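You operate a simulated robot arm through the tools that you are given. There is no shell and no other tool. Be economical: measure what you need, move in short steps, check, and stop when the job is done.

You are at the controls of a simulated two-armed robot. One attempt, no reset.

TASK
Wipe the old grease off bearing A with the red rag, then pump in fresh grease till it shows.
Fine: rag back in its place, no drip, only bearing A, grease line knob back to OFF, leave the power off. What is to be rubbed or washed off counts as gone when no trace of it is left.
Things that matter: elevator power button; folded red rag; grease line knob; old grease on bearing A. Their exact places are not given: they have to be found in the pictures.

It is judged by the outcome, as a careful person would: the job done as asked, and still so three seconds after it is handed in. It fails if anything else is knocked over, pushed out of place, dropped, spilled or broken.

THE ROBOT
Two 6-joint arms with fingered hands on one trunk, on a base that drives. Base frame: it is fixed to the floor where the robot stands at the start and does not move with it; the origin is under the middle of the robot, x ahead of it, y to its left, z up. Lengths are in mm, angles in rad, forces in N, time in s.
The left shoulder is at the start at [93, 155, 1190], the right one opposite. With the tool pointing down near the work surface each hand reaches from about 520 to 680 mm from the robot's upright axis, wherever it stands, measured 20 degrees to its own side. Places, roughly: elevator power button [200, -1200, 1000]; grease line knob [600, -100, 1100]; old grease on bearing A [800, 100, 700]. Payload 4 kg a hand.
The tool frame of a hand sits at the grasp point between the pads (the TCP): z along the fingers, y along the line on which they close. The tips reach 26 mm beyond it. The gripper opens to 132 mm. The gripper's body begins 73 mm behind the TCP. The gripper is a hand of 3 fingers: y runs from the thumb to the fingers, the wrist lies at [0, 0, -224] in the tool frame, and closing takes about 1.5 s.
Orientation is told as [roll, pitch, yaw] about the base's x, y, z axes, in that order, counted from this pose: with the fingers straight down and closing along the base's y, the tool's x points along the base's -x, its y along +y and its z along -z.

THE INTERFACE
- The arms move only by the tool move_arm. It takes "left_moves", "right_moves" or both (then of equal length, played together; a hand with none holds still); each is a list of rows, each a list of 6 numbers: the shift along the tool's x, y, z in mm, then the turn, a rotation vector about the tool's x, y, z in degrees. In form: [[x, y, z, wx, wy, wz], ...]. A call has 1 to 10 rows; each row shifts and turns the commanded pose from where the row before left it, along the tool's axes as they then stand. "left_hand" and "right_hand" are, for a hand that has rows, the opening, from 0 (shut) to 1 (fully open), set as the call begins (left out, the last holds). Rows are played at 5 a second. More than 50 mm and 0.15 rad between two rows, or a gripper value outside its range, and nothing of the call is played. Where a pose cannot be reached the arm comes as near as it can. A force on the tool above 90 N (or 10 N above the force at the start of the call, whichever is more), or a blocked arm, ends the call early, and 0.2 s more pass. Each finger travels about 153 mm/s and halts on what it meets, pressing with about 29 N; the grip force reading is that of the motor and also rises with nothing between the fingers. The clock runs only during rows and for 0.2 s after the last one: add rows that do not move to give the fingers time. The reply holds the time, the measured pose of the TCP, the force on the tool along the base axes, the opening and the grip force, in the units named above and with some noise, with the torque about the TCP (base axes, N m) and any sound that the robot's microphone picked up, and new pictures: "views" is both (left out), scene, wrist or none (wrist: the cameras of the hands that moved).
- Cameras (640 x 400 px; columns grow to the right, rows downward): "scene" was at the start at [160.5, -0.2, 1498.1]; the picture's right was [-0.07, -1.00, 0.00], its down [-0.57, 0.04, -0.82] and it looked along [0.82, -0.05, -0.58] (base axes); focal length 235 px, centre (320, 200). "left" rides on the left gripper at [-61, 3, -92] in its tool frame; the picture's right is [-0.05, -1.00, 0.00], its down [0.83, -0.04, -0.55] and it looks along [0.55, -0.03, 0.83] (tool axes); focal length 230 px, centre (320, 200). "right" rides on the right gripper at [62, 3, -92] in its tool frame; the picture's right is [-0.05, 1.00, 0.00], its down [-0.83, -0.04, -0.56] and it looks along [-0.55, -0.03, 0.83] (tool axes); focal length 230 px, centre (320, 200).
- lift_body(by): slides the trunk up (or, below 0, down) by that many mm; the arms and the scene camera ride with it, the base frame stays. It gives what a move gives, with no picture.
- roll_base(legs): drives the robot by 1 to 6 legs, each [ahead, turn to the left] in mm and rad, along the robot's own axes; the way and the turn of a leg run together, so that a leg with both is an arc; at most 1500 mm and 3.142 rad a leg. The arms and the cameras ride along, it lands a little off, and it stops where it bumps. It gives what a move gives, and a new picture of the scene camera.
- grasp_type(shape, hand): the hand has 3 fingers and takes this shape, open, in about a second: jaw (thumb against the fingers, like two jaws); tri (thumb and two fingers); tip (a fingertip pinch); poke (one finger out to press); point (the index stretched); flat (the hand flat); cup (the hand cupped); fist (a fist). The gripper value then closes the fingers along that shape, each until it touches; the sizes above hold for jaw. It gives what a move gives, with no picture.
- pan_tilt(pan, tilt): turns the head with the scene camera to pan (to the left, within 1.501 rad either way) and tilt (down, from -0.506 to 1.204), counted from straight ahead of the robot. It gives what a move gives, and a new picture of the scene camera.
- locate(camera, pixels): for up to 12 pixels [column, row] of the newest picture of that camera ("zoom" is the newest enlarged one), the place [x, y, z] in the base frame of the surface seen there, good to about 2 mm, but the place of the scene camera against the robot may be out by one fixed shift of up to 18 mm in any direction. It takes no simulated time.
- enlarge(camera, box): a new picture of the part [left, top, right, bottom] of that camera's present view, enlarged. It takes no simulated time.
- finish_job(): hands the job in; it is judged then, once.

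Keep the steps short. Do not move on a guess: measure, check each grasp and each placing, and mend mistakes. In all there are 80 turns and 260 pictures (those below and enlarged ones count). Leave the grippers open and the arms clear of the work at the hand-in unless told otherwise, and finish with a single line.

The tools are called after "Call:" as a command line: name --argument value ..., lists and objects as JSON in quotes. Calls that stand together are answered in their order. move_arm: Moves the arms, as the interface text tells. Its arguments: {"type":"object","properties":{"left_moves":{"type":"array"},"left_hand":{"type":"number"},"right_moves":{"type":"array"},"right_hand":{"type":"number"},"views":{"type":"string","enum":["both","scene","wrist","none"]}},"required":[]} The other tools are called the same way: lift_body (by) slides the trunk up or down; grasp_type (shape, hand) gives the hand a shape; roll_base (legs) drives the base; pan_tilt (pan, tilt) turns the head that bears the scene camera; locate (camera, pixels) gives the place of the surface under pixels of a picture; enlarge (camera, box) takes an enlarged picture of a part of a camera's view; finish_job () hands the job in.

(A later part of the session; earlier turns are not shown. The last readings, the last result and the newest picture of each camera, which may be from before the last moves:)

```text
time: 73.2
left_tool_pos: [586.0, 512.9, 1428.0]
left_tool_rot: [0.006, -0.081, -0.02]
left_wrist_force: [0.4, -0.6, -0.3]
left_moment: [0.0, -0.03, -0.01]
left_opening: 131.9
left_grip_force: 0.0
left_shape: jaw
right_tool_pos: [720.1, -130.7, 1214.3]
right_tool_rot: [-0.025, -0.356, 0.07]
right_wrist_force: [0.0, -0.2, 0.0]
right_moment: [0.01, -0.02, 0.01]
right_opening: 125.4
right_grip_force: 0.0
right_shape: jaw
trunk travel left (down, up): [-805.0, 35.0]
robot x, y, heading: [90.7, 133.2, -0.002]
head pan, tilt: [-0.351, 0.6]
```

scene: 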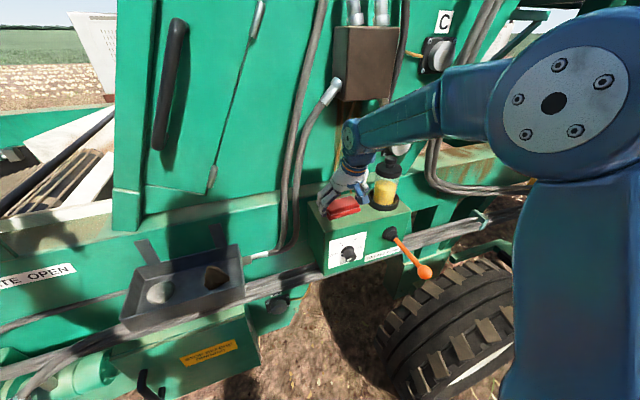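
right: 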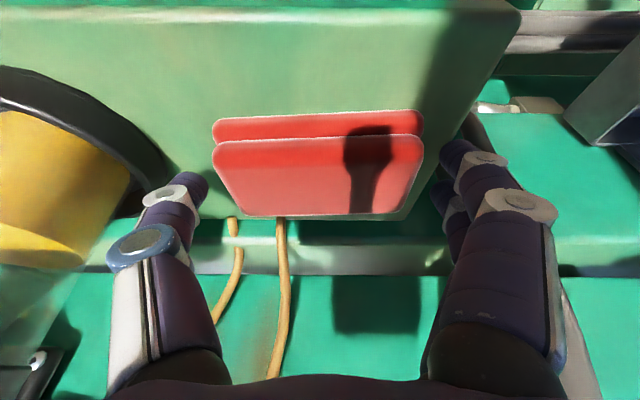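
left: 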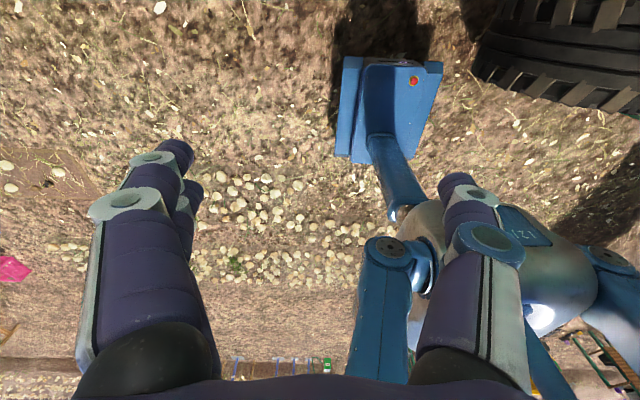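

Rag released in place. Lift straight up, retract, back off.

Call:
move_arm --right_moves '[[-12, 0, -33, 0, 0, 0], [-12, 0, -33, 0, 0, 0], [-9, 0, -24, 0, 0, 0], [28, 0, -11, 0, 0, 0], [0, 0, 0, 0, 0, 0]]' --views "scene"

Call:
enlarge --camera "scene" --box '[290, 150, 410, 270]'

Call:
roll_base --legs '[[-280, 0]]'

```text
time: 74.4
left_tool_pos: [584.5, 513.7, 1428.4]
left_tool_rot: [0.005, -0.083, -0.019]
left_wrist_force: [0.2, 1.1, -0.3]
left_moment: [0.0, 0.02, -0.01]
left_opening: 131.9
left_grip_force: 0.1
left_shape: jaw
right_tool_pos: [688.8, -130.2, 1310.5]
right_tool_rot: [-0.026, -0.358, 0.069]
right_wrist_force: [0.1, 0.3, -0.4]
right_moment: [-0.01, 0.02, 0.01]
right_opening: 125.4
right_grip_force: 0.0
right_shape: jaw
trunk travel left (down, up): [-805.0, 35.0]
robot x, y, heading: [94.7, 136.6, -0.001]
head pan, tilt: [-0.351, 0.6]
```

scene: 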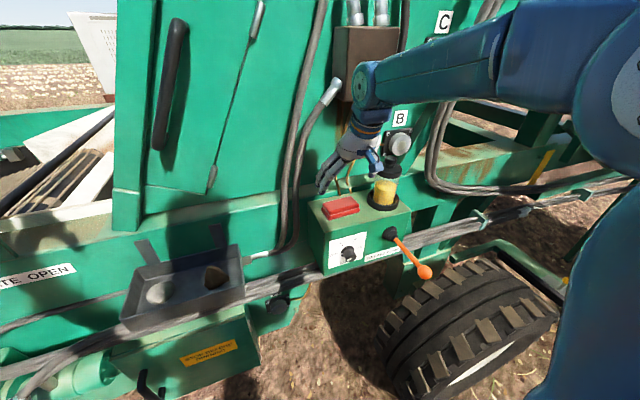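

```text
3.33 times, centred on (350, 210) of scene
```

zoom: 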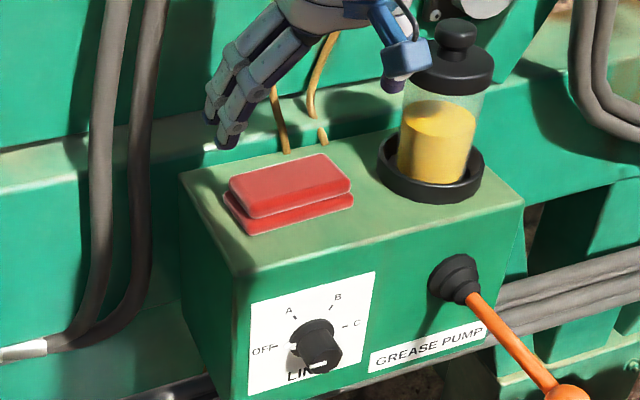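

```text
time: 76.3
left_tool_pos: [320.8, 511.7, 1426.2]
left_tool_rot: [0.005, -0.079, -0.024]
left_wrist_force: [-1.0, -0.1, -0.2]
left_moment: [0.02, 0.04, -0.02]
left_opening: 132.2
left_grip_force: 0.1
left_shape: jaw
right_tool_pos: [421.9, -132.4, 1309.7]
right_tool_rot: [-0.025, -0.356, 0.065]
right_wrist_force: [0.5, 0.8, -0.4]
right_moment: [0.0, 0.01, 0.01]
right_opening: 125.5
right_grip_force: 0.2
right_shape: jaw
trunk travel left (down, up): [-805.0, 35.0]
robot x, y, heading: [-173.3, 136.3, -0.007]
head pan, tilt: [-0.351, 0.6]
```

scene: 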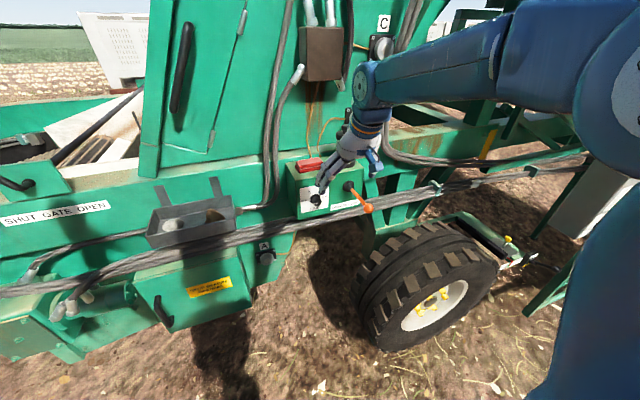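

Rag sits as before. Lower the trunk 150 and turn the hand to horizontal, facing the knob at stand-off, fingers half open.

Call:
lift_body --by -150

Call:
move_arm --right_moves '[[-14, 0, 11, 0, -7.7, 0], [-12, 0, 13, 0, -7.7, 0], [-10, 0, 15, 0, -7.7, 0], [-8, 0, 16, 0, -7.7, 0], [-6, 0, 17, 0, -7.7, 0], [-4, 0, 18, 0, -7.7, 0], [-1, 0, 18, 0, -7.7, 0], [1, 0, 18, 0, -7.7, 0], [3, 0, 18, 0, -7.7, 0], [0, 0, 0, 0, 0, 0]]' --right_hand 0.5

```text
time: 78.1
left_tool_pos: [306.5, 511.5, 1254.1]
left_tool_rot: [0.007, -0.015, -0.026]
left_wrist_force: [0.5, -0.1, -0.2]
left_moment: [-0.01, 0.01, 0.01]
left_opening: 132.1
left_grip_force: 0.0
left_shape: jaw
right_tool_pos: [395.8, -131.9, 1170.5]
right_tool_rot: [-0.026, -0.374, 0.067]
right_wrist_force: [-0.5, 0.0, 0.1]
right_moment: [-0.03, 0.01, 0.01]
right_opening: 125.4
right_grip_force: 0.0
right_shape: jaw
trunk travel left (down, up): [-655.0, 185.0]
robot x, y, heading: [-179.3, 137.4, -0.004]
head pan, tilt: [-0.351, 0.6]
```

```text
time: 80.3
left_tool_pos: [304.7, 511.8, 1254.2]
left_tool_rot: [0.005, -0.015, -0.023]
left_wrist_force: [0.6, 0.3, -0.5]
left_moment: [-0.02, -0.01, -0.02]
left_opening: 131.8
left_grip_force: 0.0
left_shape: jaw
right_tool_pos: [539.4, -118.3, 1122.3]
right_tool_rot: [-0.348, -1.521, 0.42]
right_wrist_force: [-0.3, -0.3, -0.5]
right_moment: [0.01, 0.0, 0.03]
right_opening: 66.3
right_grip_force: 0.0
right_shape: jaw
right hand out of reach, approached as far as the arm can: row 5
trunk travel left (down, up): [-655.0, 185.0]
robot x, y, heading: [-180.0, 134.8, -0.005]
head pan, tilt: [-0.351, 0.6]
```

scene: 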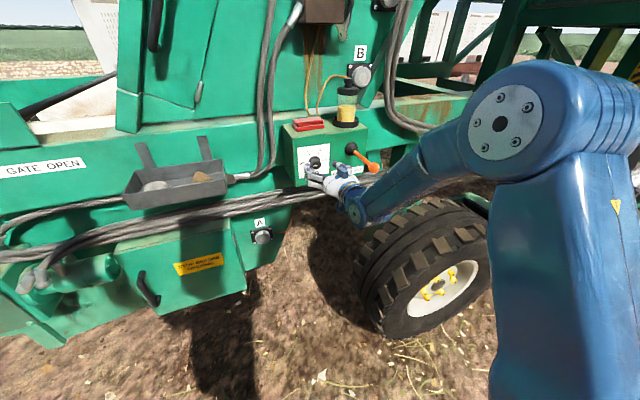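
right: 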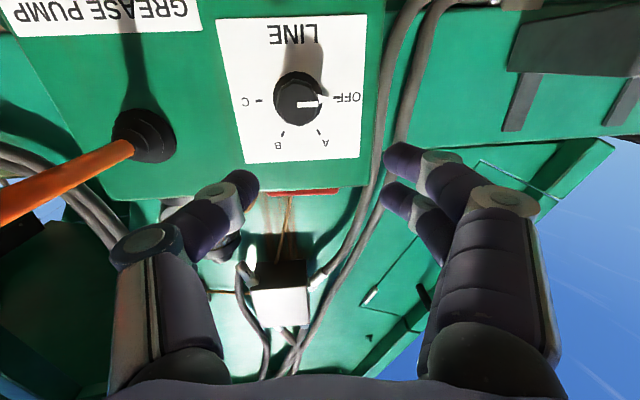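

Clear view: knob points OFF (image inverted), A is about 60° clockwise. Locate knob.

Call:
locate --camera "right" --pixels '[[298, 97], [292, 88], [275, 97], [322, 97], [298, 74], [298, 123], [335, 97], [319, 133], [260, 97], [240, 40], [240, 180], [390, 160]]'

Call:
enlarge --camera "right" --box '[210, 10, 380, 180]'

```text
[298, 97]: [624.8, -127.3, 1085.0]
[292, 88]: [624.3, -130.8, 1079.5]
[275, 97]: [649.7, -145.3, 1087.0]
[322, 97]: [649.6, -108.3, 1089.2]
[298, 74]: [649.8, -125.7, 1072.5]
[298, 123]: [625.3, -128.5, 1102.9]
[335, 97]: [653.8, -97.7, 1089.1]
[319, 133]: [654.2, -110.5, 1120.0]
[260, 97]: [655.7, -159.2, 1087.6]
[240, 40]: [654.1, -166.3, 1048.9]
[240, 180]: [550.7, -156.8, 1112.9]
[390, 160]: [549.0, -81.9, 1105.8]
```

```text
2.35 times, centred on (295, 95) of right
```

zoom: 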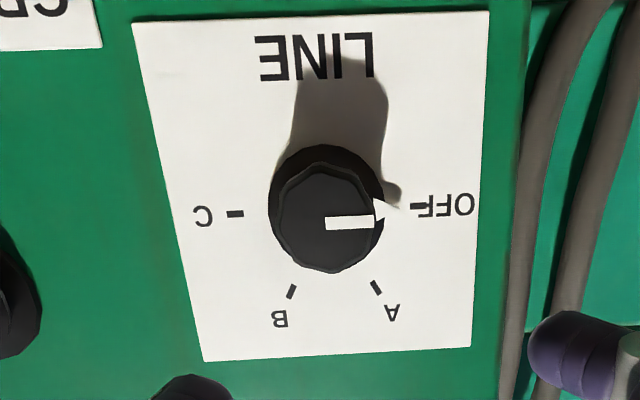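

Knob axis at y≈-128, z≈1088.5, front x≈624, flange x≈650. Align the hand, pre-turn −30°, and stop 20 mm short.

Call:
move_arm --right_moves '[[0, 0, 0, 4.1, -2.7, 0], [17, -5, 10, 0, 0, 0], [17, -5, 10, 0, 0, 0], [0, 0, 10, 0, 0, -7.5], [0, 0, 10, 0, 0, -7.5], [0, 0, 0, 0, 0, -7.5], [0, 0, 0, 0, 0, -7.5], [0, 0, 0, 0, 0, 0]]' --views "both"

```text
time: 82.1
left_tool_pos: [306.0, 512.1, 1253.7]
left_tool_rot: [0.004, -0.012, -0.024]
left_wrist_force: [-0.2, -0.6, 0.4]
left_moment: [-0.01, -0.05, -0.02]
left_opening: 132.0
left_grip_force: 0.0
left_shape: jaw
right_tool_pos: [579.8, -130.2, 1084.2]
right_tool_rot: [-1.571, -1.029, 1.57]
right_wrist_force: [0.6, -0.8, 0.1]
right_moment: [0.01, -0.01, 0.04]
right_opening: 66.8
right_grip_force: 0.0
right_shape: jaw
trunk travel left (down, up): [-655.0, 185.0]
robot x, y, heading: [-180.4, 135.6, -0.002]
head pan, tilt: [-0.351, 0.6]
```

scene: 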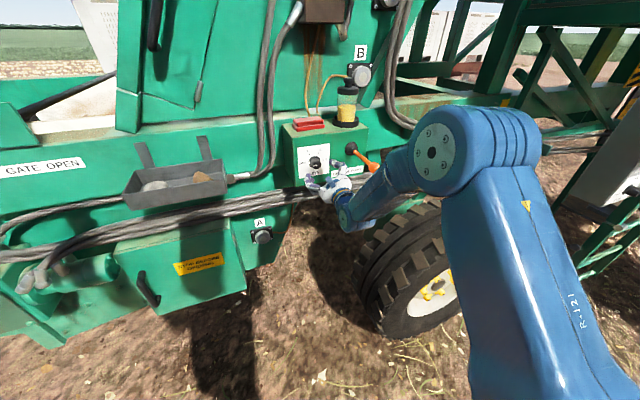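
right: 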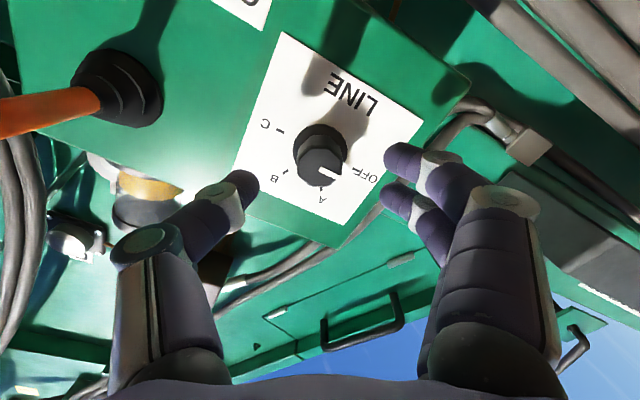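

Call:
locate --camera "right" --pixels '[[320, 168], [300, 170], [340, 165], [320, 188], [300, 155], [283, 132], [358, 170], [322, 190]]'

Call:
enlarge --camera "right" --box '[260, 100, 400, 220]'

```text
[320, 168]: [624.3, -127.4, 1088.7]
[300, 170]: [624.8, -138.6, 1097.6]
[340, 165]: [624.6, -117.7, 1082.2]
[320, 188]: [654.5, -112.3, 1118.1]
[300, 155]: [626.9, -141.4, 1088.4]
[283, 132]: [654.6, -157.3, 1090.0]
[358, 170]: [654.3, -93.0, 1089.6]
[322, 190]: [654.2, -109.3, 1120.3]
```

```text
3.33 times, centred on (330, 160) of right
```

zoom: 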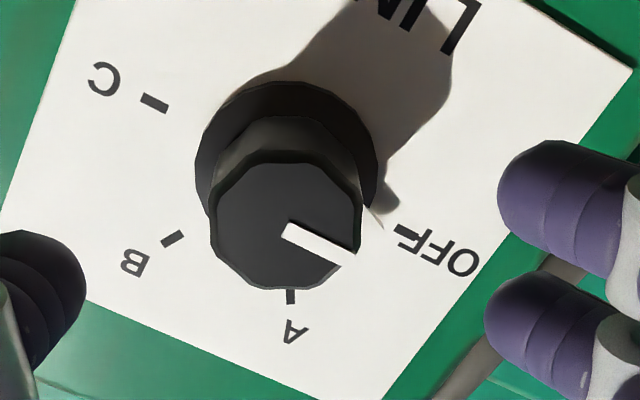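

Knob centre (−127.4, 1088.7). Shift −5.3 along tool x, advance 40 in steps.

Call:
move_arm --right_moves '[[-5.3, 0, 10, 0, 0, 0], [0, 0, 15, 0, 0, 0], [0, 0, 13, 0, 0, 0], [0, 0, 0, 0, 0, 0]]' --views "wrist"

```text
time: 83.1
left_tool_pos: [305.9, 512.3, 1254.4]
left_tool_rot: [0.006, -0.016, -0.023]
left_wrist_force: [-0.2, 0.0, -0.5]
left_moment: [-0.01, -0.02, 0.01]
left_opening: 132.1
left_grip_force: 0.1
left_shape: jaw
right_tool_pos: [618.3, -127.3, 1090.6]
right_tool_rot: [-1.572, -1.026, 1.57]
right_wrist_force: [-0.5, -0.1, 0.1]
right_moment: [0.03, 0.0, 0.0]
right_opening: 66.4
right_grip_force: 0.0
right_shape: jaw
trunk travel left (down, up): [-655.0, 185.0]
robot x, y, heading: [-178.3, 133.8, -0.005]
head pan, tilt: [-0.351, 0.6]
```

right: 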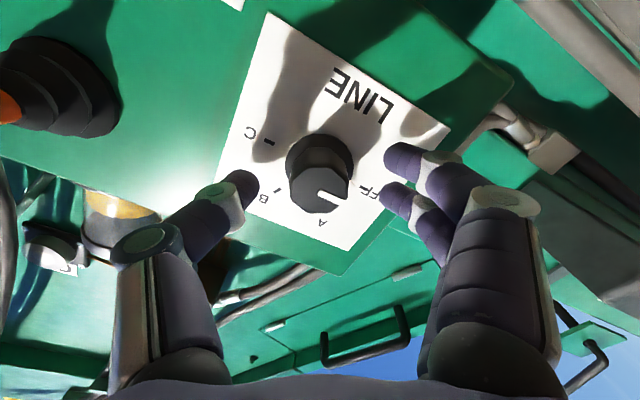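

Centred on the knob. Close the fingers on it.

Call:
move_arm --right_moves '[[0, 0, 2, 0, 0, 0], [0, 0, 0, 0, 0, 0], [0, 0, 0, 0, 0, 0], [0, 0, 0, 0, 0, 0], [0, 0, 0, 0, 0, 0]]' --right_hand 0 --views "wrist"

```text
time: 84.3
left_tool_pos: [306.1, 511.9, 1254.1]
left_tool_rot: [0.005, -0.016, -0.024]
left_wrist_force: [-0.5, -0.2, 1.0]
left_moment: [-0.03, 0.0, 0.03]
left_opening: 132.1
left_grip_force: 0.1
left_shape: jaw
right_tool_pos: [620.1, -126.6, 1090.9]
right_tool_rot: [-1.572, -1.029, 1.571]
right_wrist_force: [0.8, -1.0, 1.0]
right_moment: [-0.03, -0.02, -0.01]
right_opening: 23.2
right_grip_force: 29.2
right_shape: jaw
trunk travel left (down, up): [-655.0, 185.0]
robot x, y, heading: [-181.4, 133.8, -0.007]
head pan, tilt: [-0.351, 0.6]
```

right: 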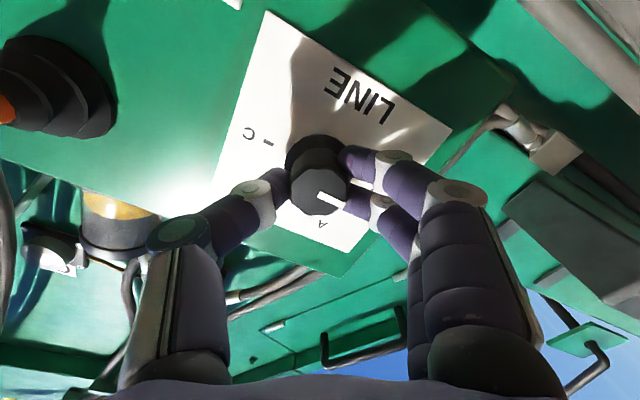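

Gripped. Turn +60° clockwise about the tool axis (OFF → A).

Call:
move_arm --right_moves '[[0, 0, 0, 0, 0, 7.5], [0, 0, 0, 0, 0, 7.5], [0, 0, 0, 0, 0, 7.5], [0, 0, 0, 0, 0, 7.5], [0, 0, 0, 0, 0, 7.5], [0, 0, 0, 0, 0, 7.5], [0, 0, 0, 0, 0, 7.5], [0, 0, 0, 0, 0, 7.5], [0, 0, 0, 0, 0, 0]]' --views "wrist"

Call:
enlarge --camera "right" --box '[230, 80, 400, 240]'

```text
time: 86.3
left_tool_pos: [305.2, 512.5, 1254.6]
left_tool_rot: [0.006, -0.015, -0.023]
left_wrist_force: [0.1, -0.7, 0.0]
left_moment: [-0.02, -0.01, 0.02]
left_opening: 131.6
left_grip_force: 0.0
left_shape: jaw
right_tool_pos: [619.8, -127.5, 1091.6]
right_tool_rot: [1.574, -1.062, -1.575]
right_wrist_force: [1.0, -1.8, 2.7]
right_moment: [-0.02, -0.06, -0.02]
right_opening: 23.4
right_grip_force: 29.1
right_shape: jaw
trunk travel left (down, up): [-655.0, 185.0]
robot x, y, heading: [-180.4, 134.3, -0.007]
head pan, tilt: [-0.351, 0.6]
```

right: 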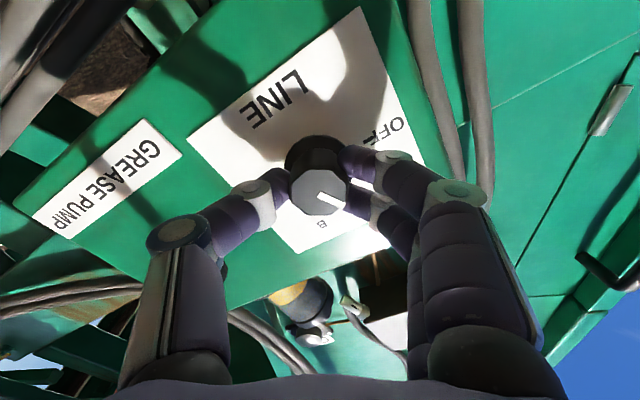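

```text
2.50 times, centred on (315, 160) of right
```

zoom: 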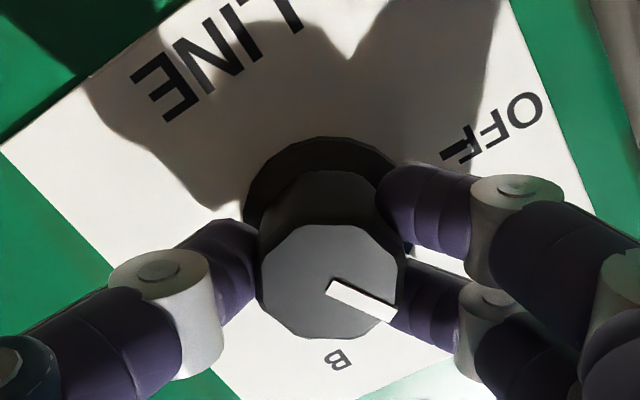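

The knob followed. Open and back off 40 mm to verify it points to A.

Call:
move_arm --right_moves '[[0, 0, 0, 0, 0, 0], [0, 0, 0, 0, 0, 0], [0, 0, -20, 0, 0, 0], [0, 0, -20, 0, 0, 0], [0, 0, 0, 0, 0, 0]]' --right_hand 0.5 --views "wrist"

Call:
enlarge --camera "right" --box '[230, 60, 400, 240]'

```text
time: 87.5
left_tool_pos: [306.2, 511.0, 1253.3]
left_tool_rot: [0.004, -0.012, -0.024]
left_wrist_force: [-0.4, 0.6, -0.2]
left_moment: [-0.03, 0.05, -0.03]
left_opening: 132.0
left_grip_force: 0.1
left_shape: jaw
right_tool_pos: [581.4, -126.8, 1091.7]
right_tool_rot: [1.571, -1.065, -1.572]
right_wrist_force: [0.4, -0.1, -0.2]
right_moment: [0.0, 0.01, 0.01]
right_opening: 65.4
right_grip_force: 0.1
right_shape: jaw
trunk travel left (down, up): [-655.0, 185.0]
robot x, y, heading: [-178.2, 137.0, -0.005]
head pan, tilt: [-0.351, 0.6]
```

right: 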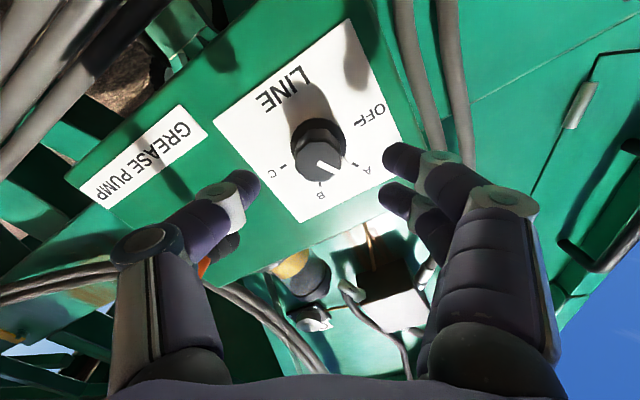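

```text
2.22 times, centred on (315, 150) of right
```

zoom: 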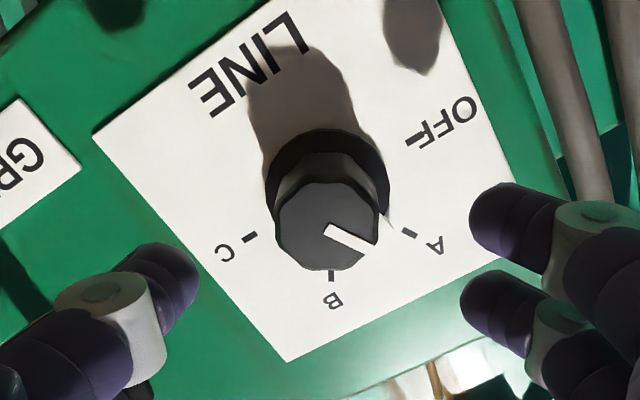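

Pointer is on A. Now the lever: back off 170 mm, twist back level and move sideways to y≈−255.

Call:
roll_base --legs '[[-170, 0]]'

Call:
move_arm --right_moves '[[0, 0, 0, 0, 0, -7.3], [0, 0, 0, 0, 0, -7.3], [0, 0, 0, 0, 0, -7.3], [0, 0, 0, 0, 0, -7.3], [-7, -32, 0, 0, 0, 0], [-7, -32, 0, 0, 0, 0], [-7, -32, 0, 0, 0, 0], [-7, -32, 0, 0, 0, 0], [0, 0, 0, 0, 0, 0]]'

```text
time: 89.0
left_tool_pos: [135.1, 514.0, 1253.7]
left_tool_rot: [0.005, -0.013, -0.023]
left_wrist_force: [0.0, -0.3, -0.1]
left_moment: [0.0, -0.02, -0.01]
left_opening: 131.8
left_grip_force: 0.1
left_shape: jaw
right_tool_pos: [411.8, -123.9, 1088.4]
right_tool_rot: [1.567, -1.067, -1.568]
right_wrist_force: [-0.7, -0.2, 0.2]
right_moment: [0.0, 0.01, 0.02]
right_opening: 65.4
right_grip_force: 0.0
right_shape: jaw
trunk travel left (down, up): [-655.0, 185.0]
robot x, y, heading: [-345.8, 135.9, -0.005]
head pan, tilt: [-0.351, 0.6]
```

scene: 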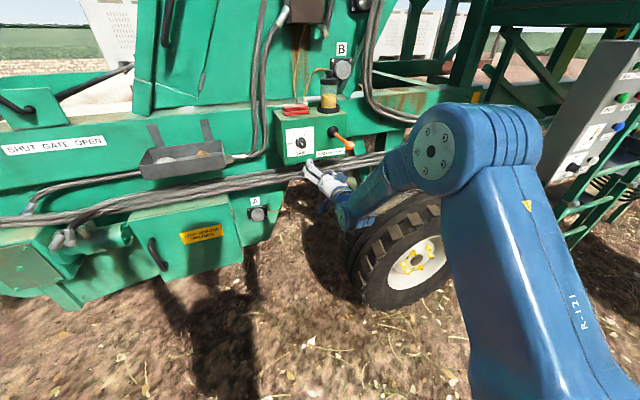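

```text
time: 91.0
left_tool_pos: [122.4, 514.4, 1230.6]
left_tool_rot: [0.005, 0.05, -0.026]
left_wrist_force: [-0.2, -0.1, -0.6]
left_moment: [-0.03, 0.06, 0.06]
left_opening: 131.9
left_grip_force: 0.1
left_shape: jaw
right_tool_pos: [391.2, -249.3, 1135.6]
right_tool_rot: [-2.871, -1.552, 2.872]
right_wrist_force: [0.4, 0.7, -0.7]
right_moment: [-0.01, -0.02, -0.01]
right_opening: 65.7
right_grip_force: 0.0
right_shape: jaw
trunk travel left (down, up): [-655.0, 185.0]
robot x, y, heading: [-344.0, 134.5, -0.004]
head pan, tilt: [-0.351, 0.6]
```

scene: 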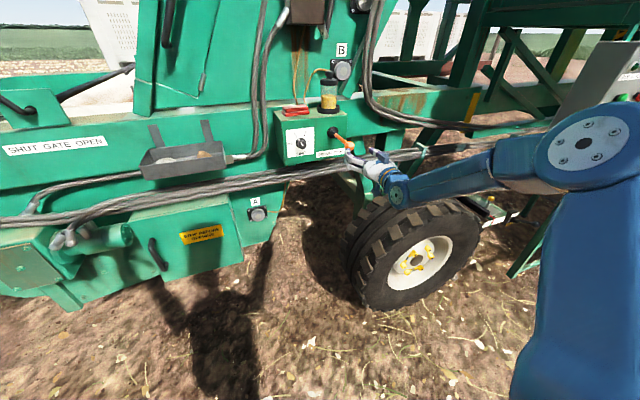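
right: 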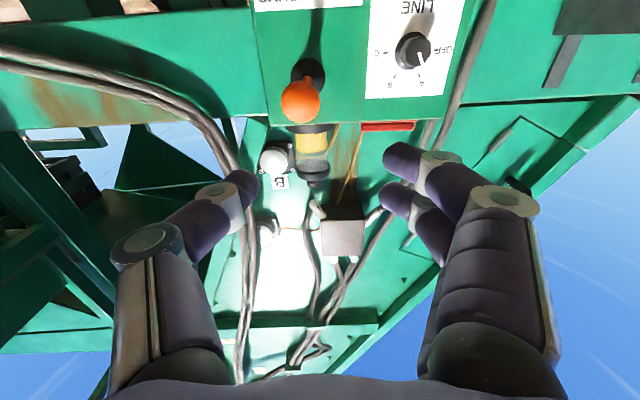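

Call:
locate --camera "right" --pixels '[[300, 100], [282, 100], [320, 100], [300, 120], [300, 82], [310, 70], [300, 65]]'

Call:
enlarge --camera "right" --box '[250, 20, 470, 160]'

```text
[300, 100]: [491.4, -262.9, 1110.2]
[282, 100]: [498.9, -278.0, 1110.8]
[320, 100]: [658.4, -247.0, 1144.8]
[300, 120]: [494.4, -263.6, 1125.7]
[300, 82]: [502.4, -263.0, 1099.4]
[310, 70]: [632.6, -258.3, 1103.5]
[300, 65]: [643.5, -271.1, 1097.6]
```

```text
2.86 times, centred on (360, 90) of right
```

zoom: 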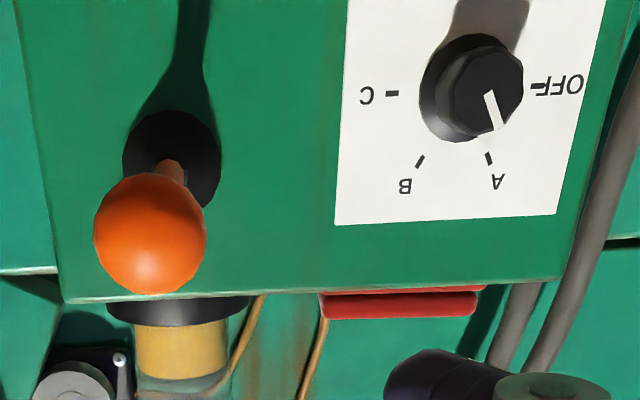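

Ball centre ≈ (509,−263,1114). Align, drive 75 ahead, then check before the last bit.

Call:
move_arm --right_moves '[[11, -7, 0, 0, 0, 0], [11, -7, 0, 0, 0, 0], [0, 0, 0, 0, 0, 0]]' --right_hand 0.65 --views "none"

Call:
roll_base --legs '[[70, 0]]'

Call:
move_arm --right_moves '[[0, 0, 0, 0, 0, 0]]' --views "wrist"

```text
time: 91.8
left_tool_pos: [121.9, 512.8, 1231.2]
left_tool_rot: [0.004, 0.05, -0.025]
left_wrist_force: [-1.0, -0.5, 0.0]
left_moment: [0.0, 0.0, -0.01]
left_opening: 132.1
left_grip_force: 0.1
left_shape: jaw
right_tool_pos: [391.6, -264.4, 1112.0]
right_tool_rot: [-2.968, -1.548, 2.973]
right_wrist_force: [-0.8, 0.4, 0.1]
right_moment: [-0.01, 0.0, 0.0]
right_opening: 85.5
right_grip_force: 0.0
right_shape: jaw
trunk travel left (down, up): [-655.0, 185.0]
robot x, y, heading: [-348.2, 137.0, 0.001]
head pan, tilt: [-0.351, 0.6]
```

```text
time: 92.8
left_tool_pos: [184.2, 513.8, 1239.1]
left_tool_rot: [0.002, 0.029, -0.023]
left_wrist_force: [0.1, -0.2, 0.6]
left_moment: [0.03, -0.05, 0.04]
left_opening: 131.9
left_grip_force: 0.0
left_shape: jaw
right_tool_pos: [457.2, -263.7, 1116.5]
right_tool_rot: [-3.004, -1.543, 3.007]
right_wrist_force: [-0.5, -0.9, 0.0]
right_moment: [-0.01, 0.01, 0.05]
right_opening: 85.5
right_grip_force: 0.0
right_shape: jaw
trunk travel left (down, up): [-655.0, 185.0]
robot x, y, heading: [-279.0, 133.3, -0.002]
head pan, tilt: [-0.351, 0.6]
```

scene: 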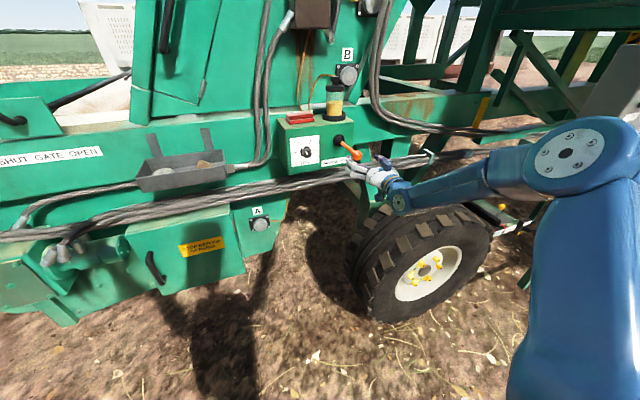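

```text
time: 93.2
left_tool_pos: [184.4, 513.2, 1231.3]
left_tool_rot: [0.002, 0.08, -0.024]
left_wrist_force: [-0.4, 0.1, 0.2]
left_moment: [0.0, -0.04, -0.02]
left_opening: 131.7
left_grip_force: 0.2
left_shape: jaw
right_tool_pos: [446.4, -264.0, 1123.2]
right_tool_rot: [-3.126, -1.533, 3.131]
right_wrist_force: [-0.5, 0.7, 0.6]
right_moment: [0.05, 0.02, -0.02]
right_opening: 85.5
right_grip_force: 0.0
right_shape: jaw
trunk travel left (down, up): [-655.0, 185.0]
robot x, y, heading: [-276.0, 135.4, 0.0]
head pan, tilt: [-0.351, 0.6]
```

right: 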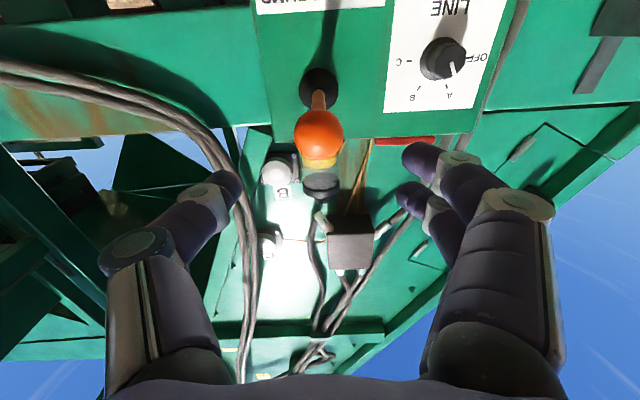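

Ball centred between the fingers. Advance 61 mm and down ~9 mm.

Call:
move_arm --right_moves '[[8, 0, 20, 0, 2, 0], [3, 0, 20, 0, 0, 0], [0, 0, 20, 0, 0, 0], [0, 0, 0, 0, 0, 0]]' --views "wrist"

```text
time: 94.2
left_tool_pos: [183.8, 512.7, 1212.0]
left_tool_rot: [0.002, 0.106, -0.025]
left_wrist_force: [-0.5, 0.2, -0.4]
left_moment: [-0.01, -0.02, -0.01]
left_opening: 132.0
left_grip_force: 0.1
left_shape: jaw
right_tool_pos: [508.8, -263.6, 1111.3]
right_tool_rot: [-1.47, -1.568, 1.477]
right_wrist_force: [-0.8, 0.4, -0.3]
right_moment: [0.02, -0.07, 0.02]
right_opening: 85.6
right_grip_force: 0.1
right_shape: jaw
trunk travel left (down, up): [-655.0, 185.0]
robot x, y, heading: [-280.7, 136.3, -0.005]
head pan, tilt: [-0.351, 0.6]
```

right: 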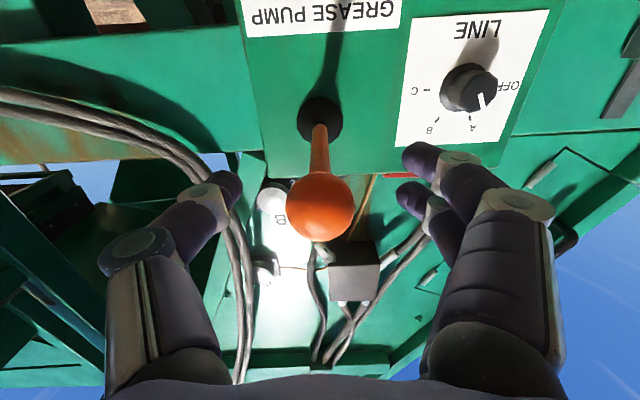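

Call:
move_arm --right_moves '[[0, 0, 0, 0, 0, 0], [0, 0, 0, 0, 0, 0], [0, 0, 0, 0, 0, 0], [0, 0, 0, 0, 0, 0], [0, 0, 0, 0, 0, 0]]' --right_hand 0 --views "wrist"

```text
time: 95.4
left_tool_pos: [186.0, 512.8, 1212.0]
left_tool_rot: [0.005, 0.109, -0.025]
left_wrist_force: [0.6, 0.5, 0.7]
left_moment: [0.04, 0.01, -0.06]
left_opening: 132.0
left_grip_force: 0.0
left_shape: jaw
right_tool_pos: [509.8, -264.9, 1112.6]
right_tool_rot: [-1.45, -1.57, 1.456]
right_wrist_force: [11.2, -2.9, 3.3]
right_moment: [0.04, -0.06, 0.15]
right_opening: 7.5
right_grip_force: 28.8
right_shape: jaw
trunk travel left (down, up): [-655.0, 185.0]
robot x, y, heading: [-278.6, 135.2, -0.003]
head pan, tilt: [-0.351, 0.6]
```

right: 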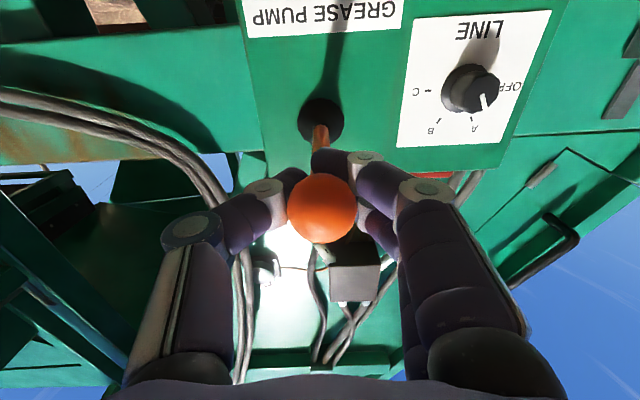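

Fingers hold the rod right behind the ball. Try a first down stroke of 21° about the pivot (130 mm ahead).

Call:
pan_tilt --pan -0.3 --tilt 0.6

Call:
move_arm --right_moves '[[15.8, 0, 1, 0, -7, 0], [15.8, 0, 1, 0, -7, 0], [15.8, 0, 1, 0, -7, 0], [0, 0, 0, 0, 0, 0]]'

Call:
enlarge --camera "scene" --box '[230, 190, 280, 240]'

```text
time: 96.0
left_tool_pos: [185.4, 512.7, 1211.0]
left_tool_rot: [0.004, 0.107, -0.026]
left_wrist_force: [0.3, 0.4, 0.6]
left_moment: [0.03, -0.03, 0.0]
left_opening: 132.0
left_grip_force: 0.1
left_shape: jaw
right_tool_pos: [511.2, -263.8, 1112.1]
right_tool_rot: [-1.063, -1.569, 1.067]
right_wrist_force: [11.6, -2.8, 3.3]
right_moment: [0.03, -0.11, 0.09]
right_opening: 7.4
right_grip_force: 29.4
right_shape: jaw
trunk travel left (down, up): [-655.0, 185.0]
robot x, y, heading: [-275.8, 135.4, 0.003]
head pan, tilt: [-0.3, 0.6]
```

scene: 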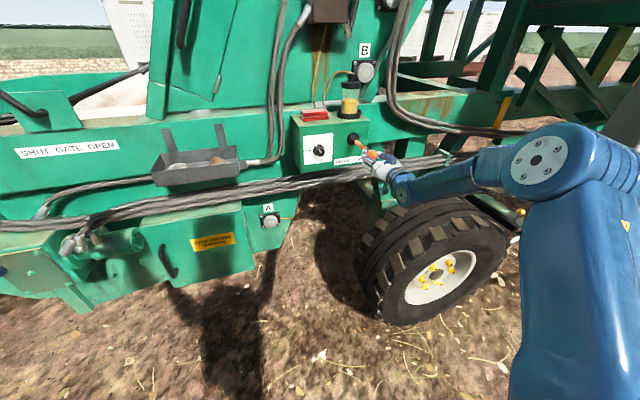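

```text
time: 97.0
left_tool_pos: [184.3, 514.6, 1212.3]
left_tool_rot: [0.001, 0.106, -0.024]
left_wrist_force: [0.8, 0.8, -0.5]
left_moment: [-0.01, 0.02, 0.01]
left_opening: 132.1
left_grip_force: 0.0
left_shape: jaw
right_tool_pos: [517.9, -265.3, 1068.3]
right_tool_rot: [-3.137, -1.202, -3.143]
right_wrist_force: [11.7, -2.1, 10.0]
right_moment: [-0.03, -0.02, 0.04]
right_opening: 6.7
right_grip_force: 29.2
right_shape: jaw
trunk travel left (down, up): [-655.0, 185.0]
robot x, y, heading: [-276.6, 135.7, -0.001]
head pan, tilt: [-0.3, 0.6]
```

scene: 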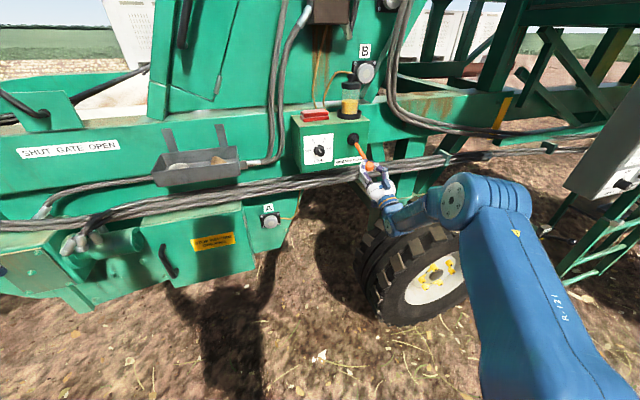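
right: 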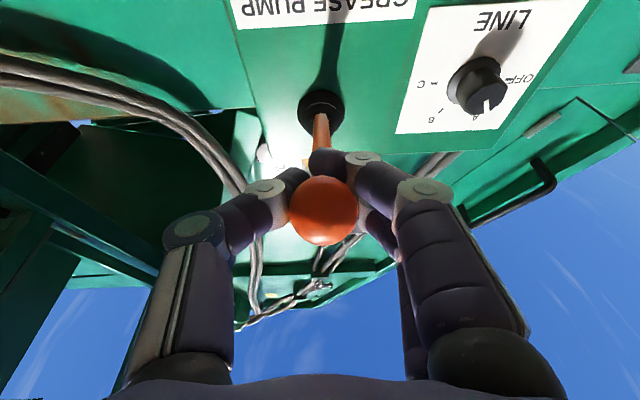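

```text
8.00 times, centred on (255, 215) of scene
```

zoom: 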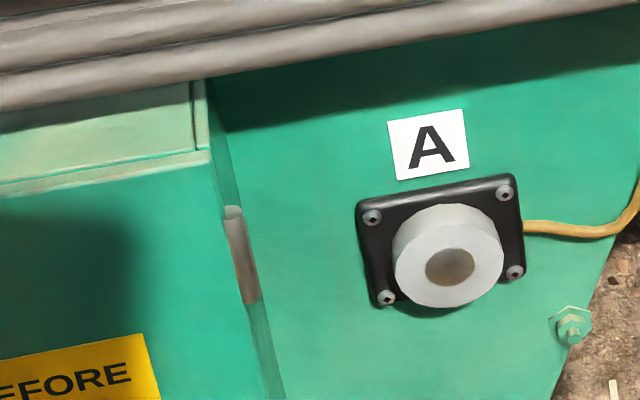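

Lever follows smoothly (small force). Continue the stroke down.

Call:
move_arm --right_moves '[[15.8, 0, 1, 0, -7, 0], [15.8, 0, 1, 0, -7, 0], [0, 0, 0, 0, 0, 0]]' --views "none"

Call:
enlarge --camera "scene" --box '[245, 200, 295, 240]'

```text
time: 97.8
left_tool_pos: [174.8, 514.8, 1187.5]
left_tool_rot: [-0.002, 0.18, -0.027]
left_wrist_force: [0.6, 0.5, -0.2]
left_moment: [-0.02, 0.07, 0.04]
left_opening: 131.9
left_grip_force: 0.1
left_shape: jaw
right_tool_pos: [522.5, -265.2, 1054.2]
right_tool_rot: [3.137, -0.929, -3.136]
right_wrist_force: [25.1, -8.1, 16.8]
right_moment: [-0.02, 0.05, -0.06]
right_opening: 4.3
right_grip_force: 29.1
right_shape: jaw
trunk travel left (down, up): [-655.0, 185.0]
robot x, y, heading: [-278.8, 134.6, 0.0]
head pan, tilt: [-0.3, 0.6]
stopped in row 3 (right hand): the arm was blocked; the commanded pose is now the measured one
```

```text
10.00 times, centred on (270, 220) of scene
```

zoom: 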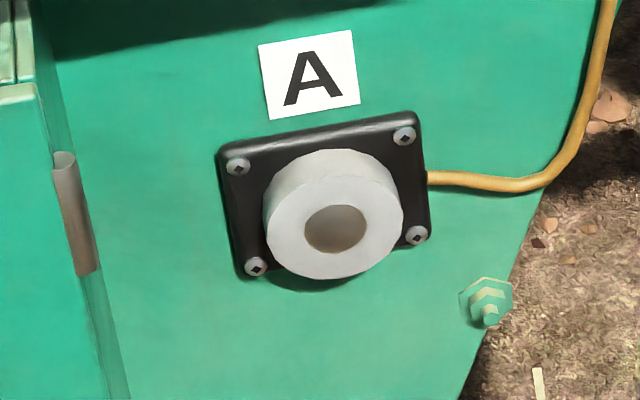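

Bottom stop reached (~28°). Stroke up again.

Call:
move_arm --right_moves '[[-14, 0, 1, 0, 7, 0], [-15.8, 0, 1, 0, 8, 0], [-15.8, 0, 1, 0, 8, 0], [-15.8, 0, 1, 0, 8, 0], [0, 0, 0, 0, 0, 0]]' --views "scene"

Call:
enlarge --camera "scene" --box '[245, 200, 295, 240]'

```text
time: 99.0
left_tool_pos: [181.6, 514.5, 1185.8]
left_tool_rot: [0.001, 0.187, -0.024]
left_wrist_force: [-0.3, 0.3, -0.4]
left_moment: [-0.02, 0.0, -0.03]
left_opening: 132.1
left_grip_force: 0.1
left_shape: jaw
right_tool_pos: [506.7, -265.3, 1104.2]
right_tool_rot: [-3.14, -1.485, -3.136]
right_wrist_force: [61.2, -2.6, 8.1]
right_moment: [-0.05, -0.17, -0.02]
right_opening: 2.2
right_grip_force: 29.1
right_shape: jaw
trunk travel left (down, up): [-655.0, 185.0]
robot x, y, heading: [-281.2, 136.7, 0.002]
head pan, tilt: [-0.3, 0.6]
```

scene: 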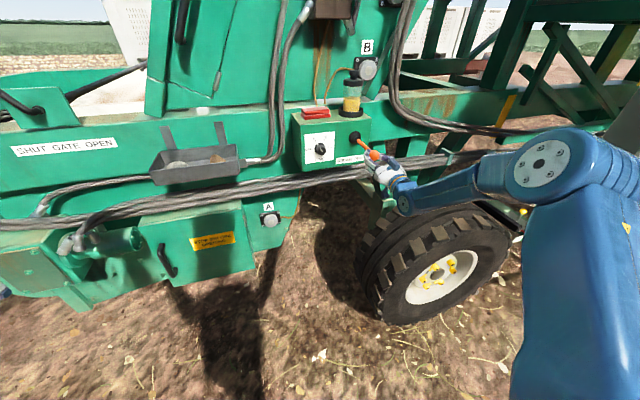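

```text
10.00 times, centred on (270, 220) of scene
```

zoom: 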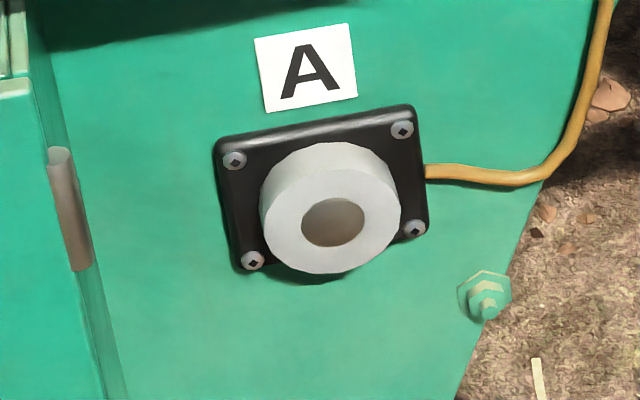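

Hand pulls on the ball (61 N in x); ease forward 5 mm, finish the top, then the second stroke down.

Call:
move_arm --right_moves '[[-6, 0, 5, 0, 3, 0], [0, 0, 0, 0, 0, 0]]' --views "none"

Call:
move_arm --right_moves '[[15, 0, 2, 0, -7, 0], [15, 0, 2, 0, -7, 0], [15, 0, 2, 0, -7, 0], [12, 0, 2, 0, -5, 0], [0, 0, 0, 0, 0, 0]]' --views "none"

Call:
enlarge --camera "scene" --box '[245, 200, 295, 240]'

```text
time: 99.6
left_tool_pos: [179.2, 512.6, 1187.6]
left_tool_rot: [0.002, 0.181, -0.027]
left_wrist_force: [0.2, -0.6, -0.1]
left_moment: [0.01, 0.0, 0.01]
left_opening: 132.2
left_grip_force: 0.0
left_shape: jaw
right_tool_pos: [507.5, -265.2, 1109.1]
right_tool_rot: [3.063, -1.539, -3.058]
right_wrist_force: [39.9, -1.8, -2.9]
right_moment: [-0.07, -0.1, 0.07]
right_opening: 2.8
right_grip_force: 29.0
right_shape: jaw
trunk travel left (down, up): [-655.0, 185.0]
robot x, y, heading: [-275.6, 136.0, -0.003]
head pan, tilt: [-0.3, 0.6]
```

```text
time: 100.8
left_tool_pos: [170.9, 514.8, 1190.2]
left_tool_rot: [0.003, 0.173, -0.026]
left_wrist_force: [-0.8, -0.2, -0.6]
left_moment: [0.0, 0.02, 0.0]
left_opening: 132.0
left_grip_force: 0.0
left_shape: jaw
right_tool_pos: [519.9, -264.6, 1064.0]
right_tool_rot: [3.134, -1.074, -3.13]
right_wrist_force: [11.3, -2.5, 10.0]
right_moment: [-0.05, 0.01, 0.0]
right_opening: 4.5
right_grip_force: 28.8
right_shape: jaw
trunk travel left (down, up): [-655.0, 185.0]
robot x, y, heading: [-275.6, 137.2, -0.004]
head pan, tilt: [-0.3, 0.6]
```

```text
10.00 times, centred on (270, 220) of scene
```

zoom: 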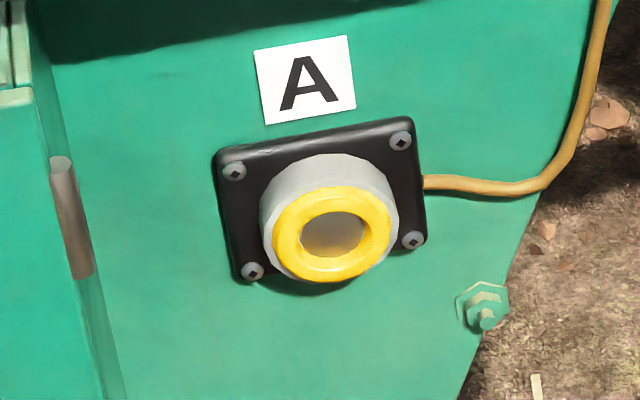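

Fresh yellow grease shows at A — stop pumping. Release the lever and back away along the tool axis.

Call:
move_arm --right_moves '[[0, 0, 0, 0, 0, 0], [0, 0, 0, 0, 0, 0], [0, 0, 0, 0, 0, 0], [0, 0, -30, 0, 0, 0], [0, 0, -30, 0, 0, 0], [0, 0, -20, 0, 0, 0], [0, 0, 0, 0, 0, 0]]' --right_hand 0.7

Call:
enlarge --camera "scene" --box '[245, 200, 295, 240]'

```text
time: 102.4
left_tool_pos: [171.3, 511.9, 1192.1]
left_tool_rot: [0.002, 0.171, -0.028]
left_wrist_force: [0.2, -0.2, 0.4]
left_moment: [0.0, 0.0, 0.0]
left_opening: 132.0
left_grip_force: 0.0
left_shape: jaw
right_tool_pos: [448.3, -265.6, 1026.7]
right_tool_rot: [3.135, -1.073, -3.13]
right_wrist_force: [-0.1, 0.9, 0.7]
right_moment: [-0.01, -0.02, -0.03]
right_opening: 92.3
right_grip_force: 0.1
right_shape: jaw
trunk travel left (down, up): [-655.0, 185.0]
robot x, y, heading: [-281.2, 136.0, -0.008]
head pan, tilt: [-0.3, 0.6]
```

scene: 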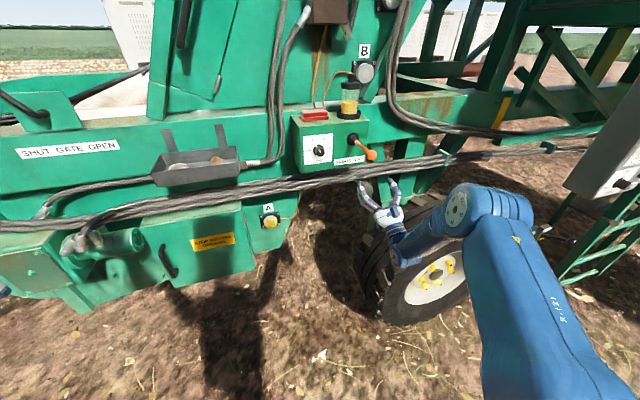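
right: 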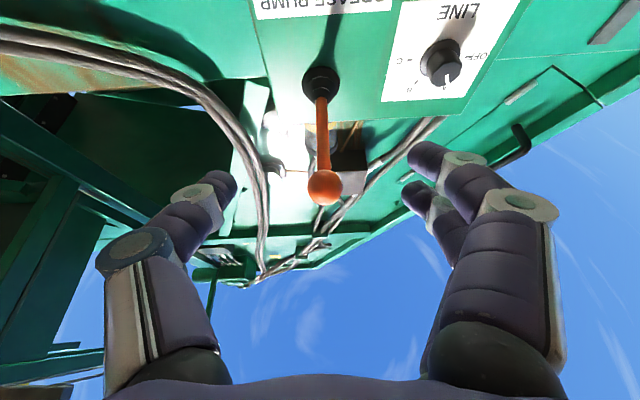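

```text
10.00 times, centred on (270, 220) of scene
```

zoom: 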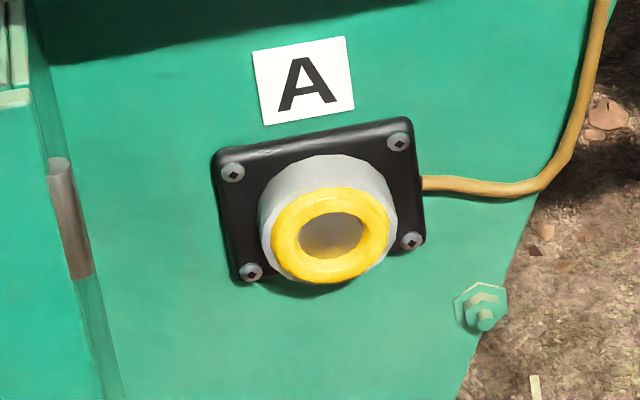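

Lever sprang back up to its rest; grease ring shows, no drip. Now back off and go to the knob to set OFF.

Call:
roll_base --legs '[[-80, 0]]'

Call:
move_arm --right_moves '[[-14, 34, 10, 0, 7, 0], [-15, 34, 9, 0, 7, 0], [-15, 34, 8, 0, 7, 0], [-16, 34, 8, 0, 7, 0], [0, 0, 0, 0, 0, 7.5], [0, 0, 0, 0, 0, 7.5], [0, 0, 0, 0, 0, 7.5], [0, 0, 0, 0, 0, 7], [0, 0, 0, 0, 0, 0]]' --right_hand 0.5 --views "wrist"

```text
time: 103.4
left_tool_pos: [104.3, 514.5, 1190.1]
left_tool_rot: [0.001, 0.167, -0.026]
left_wrist_force: [2.4, -0.2, -1.1]
left_moment: [-0.02, 0.1, 0.0]
left_opening: 132.0
left_grip_force: 0.0
left_shape: jaw
right_tool_pos: [380.7, -264.5, 1016.0]
right_tool_rot: [3.141, -1.087, -3.135]
right_wrist_force: [1.2, 0.1, -0.2]
right_moment: [0.0, -0.02, -0.01]
right_opening: 91.8
right_grip_force: 0.0
right_shape: jaw
trunk travel left (down, up): [-655.0, 185.0]
robot x, y, heading: [-360.3, 138.1, -0.004]
head pan, tilt: [-0.3, 0.6]
```

scene: 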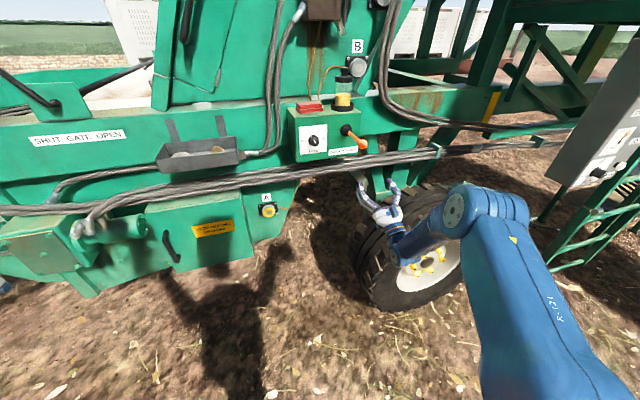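

```text
time: 105.4
left_tool_pos: [78.8, 514.2, 1173.9]
left_tool_rot: [0.0, 0.224, -0.028]
left_wrist_force: [-0.9, 0.5, -0.3]
left_moment: [-0.01, -0.01, 0.02]
left_opening: 132.0
left_grip_force: 0.1
left_shape: jaw
right_tool_pos: [366.4, -128.7, 1104.7]
right_tool_rot: [1.616, -1.055, -1.603]
right_wrist_force: [-0.7, -0.9, 0.2]
right_moment: [0.0, -0.01, 0.01]
right_opening: 66.8
right_grip_force: 0.1
right_shape: jaw
trunk travel left (down, up): [-655.0, 185.0]
robot x, y, heading: [-358.5, 135.7, -0.002]
head pan, tilt: [-0.3, 0.6]
```

right: 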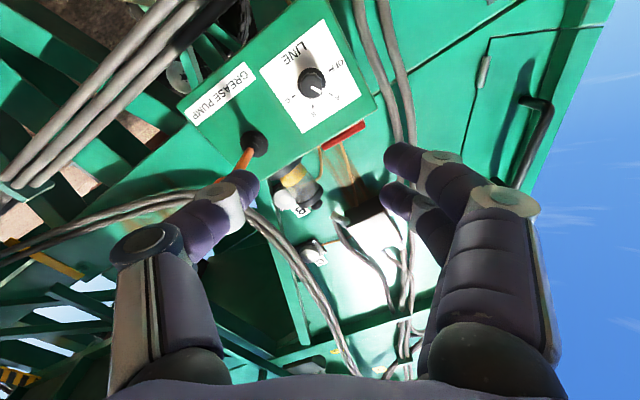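

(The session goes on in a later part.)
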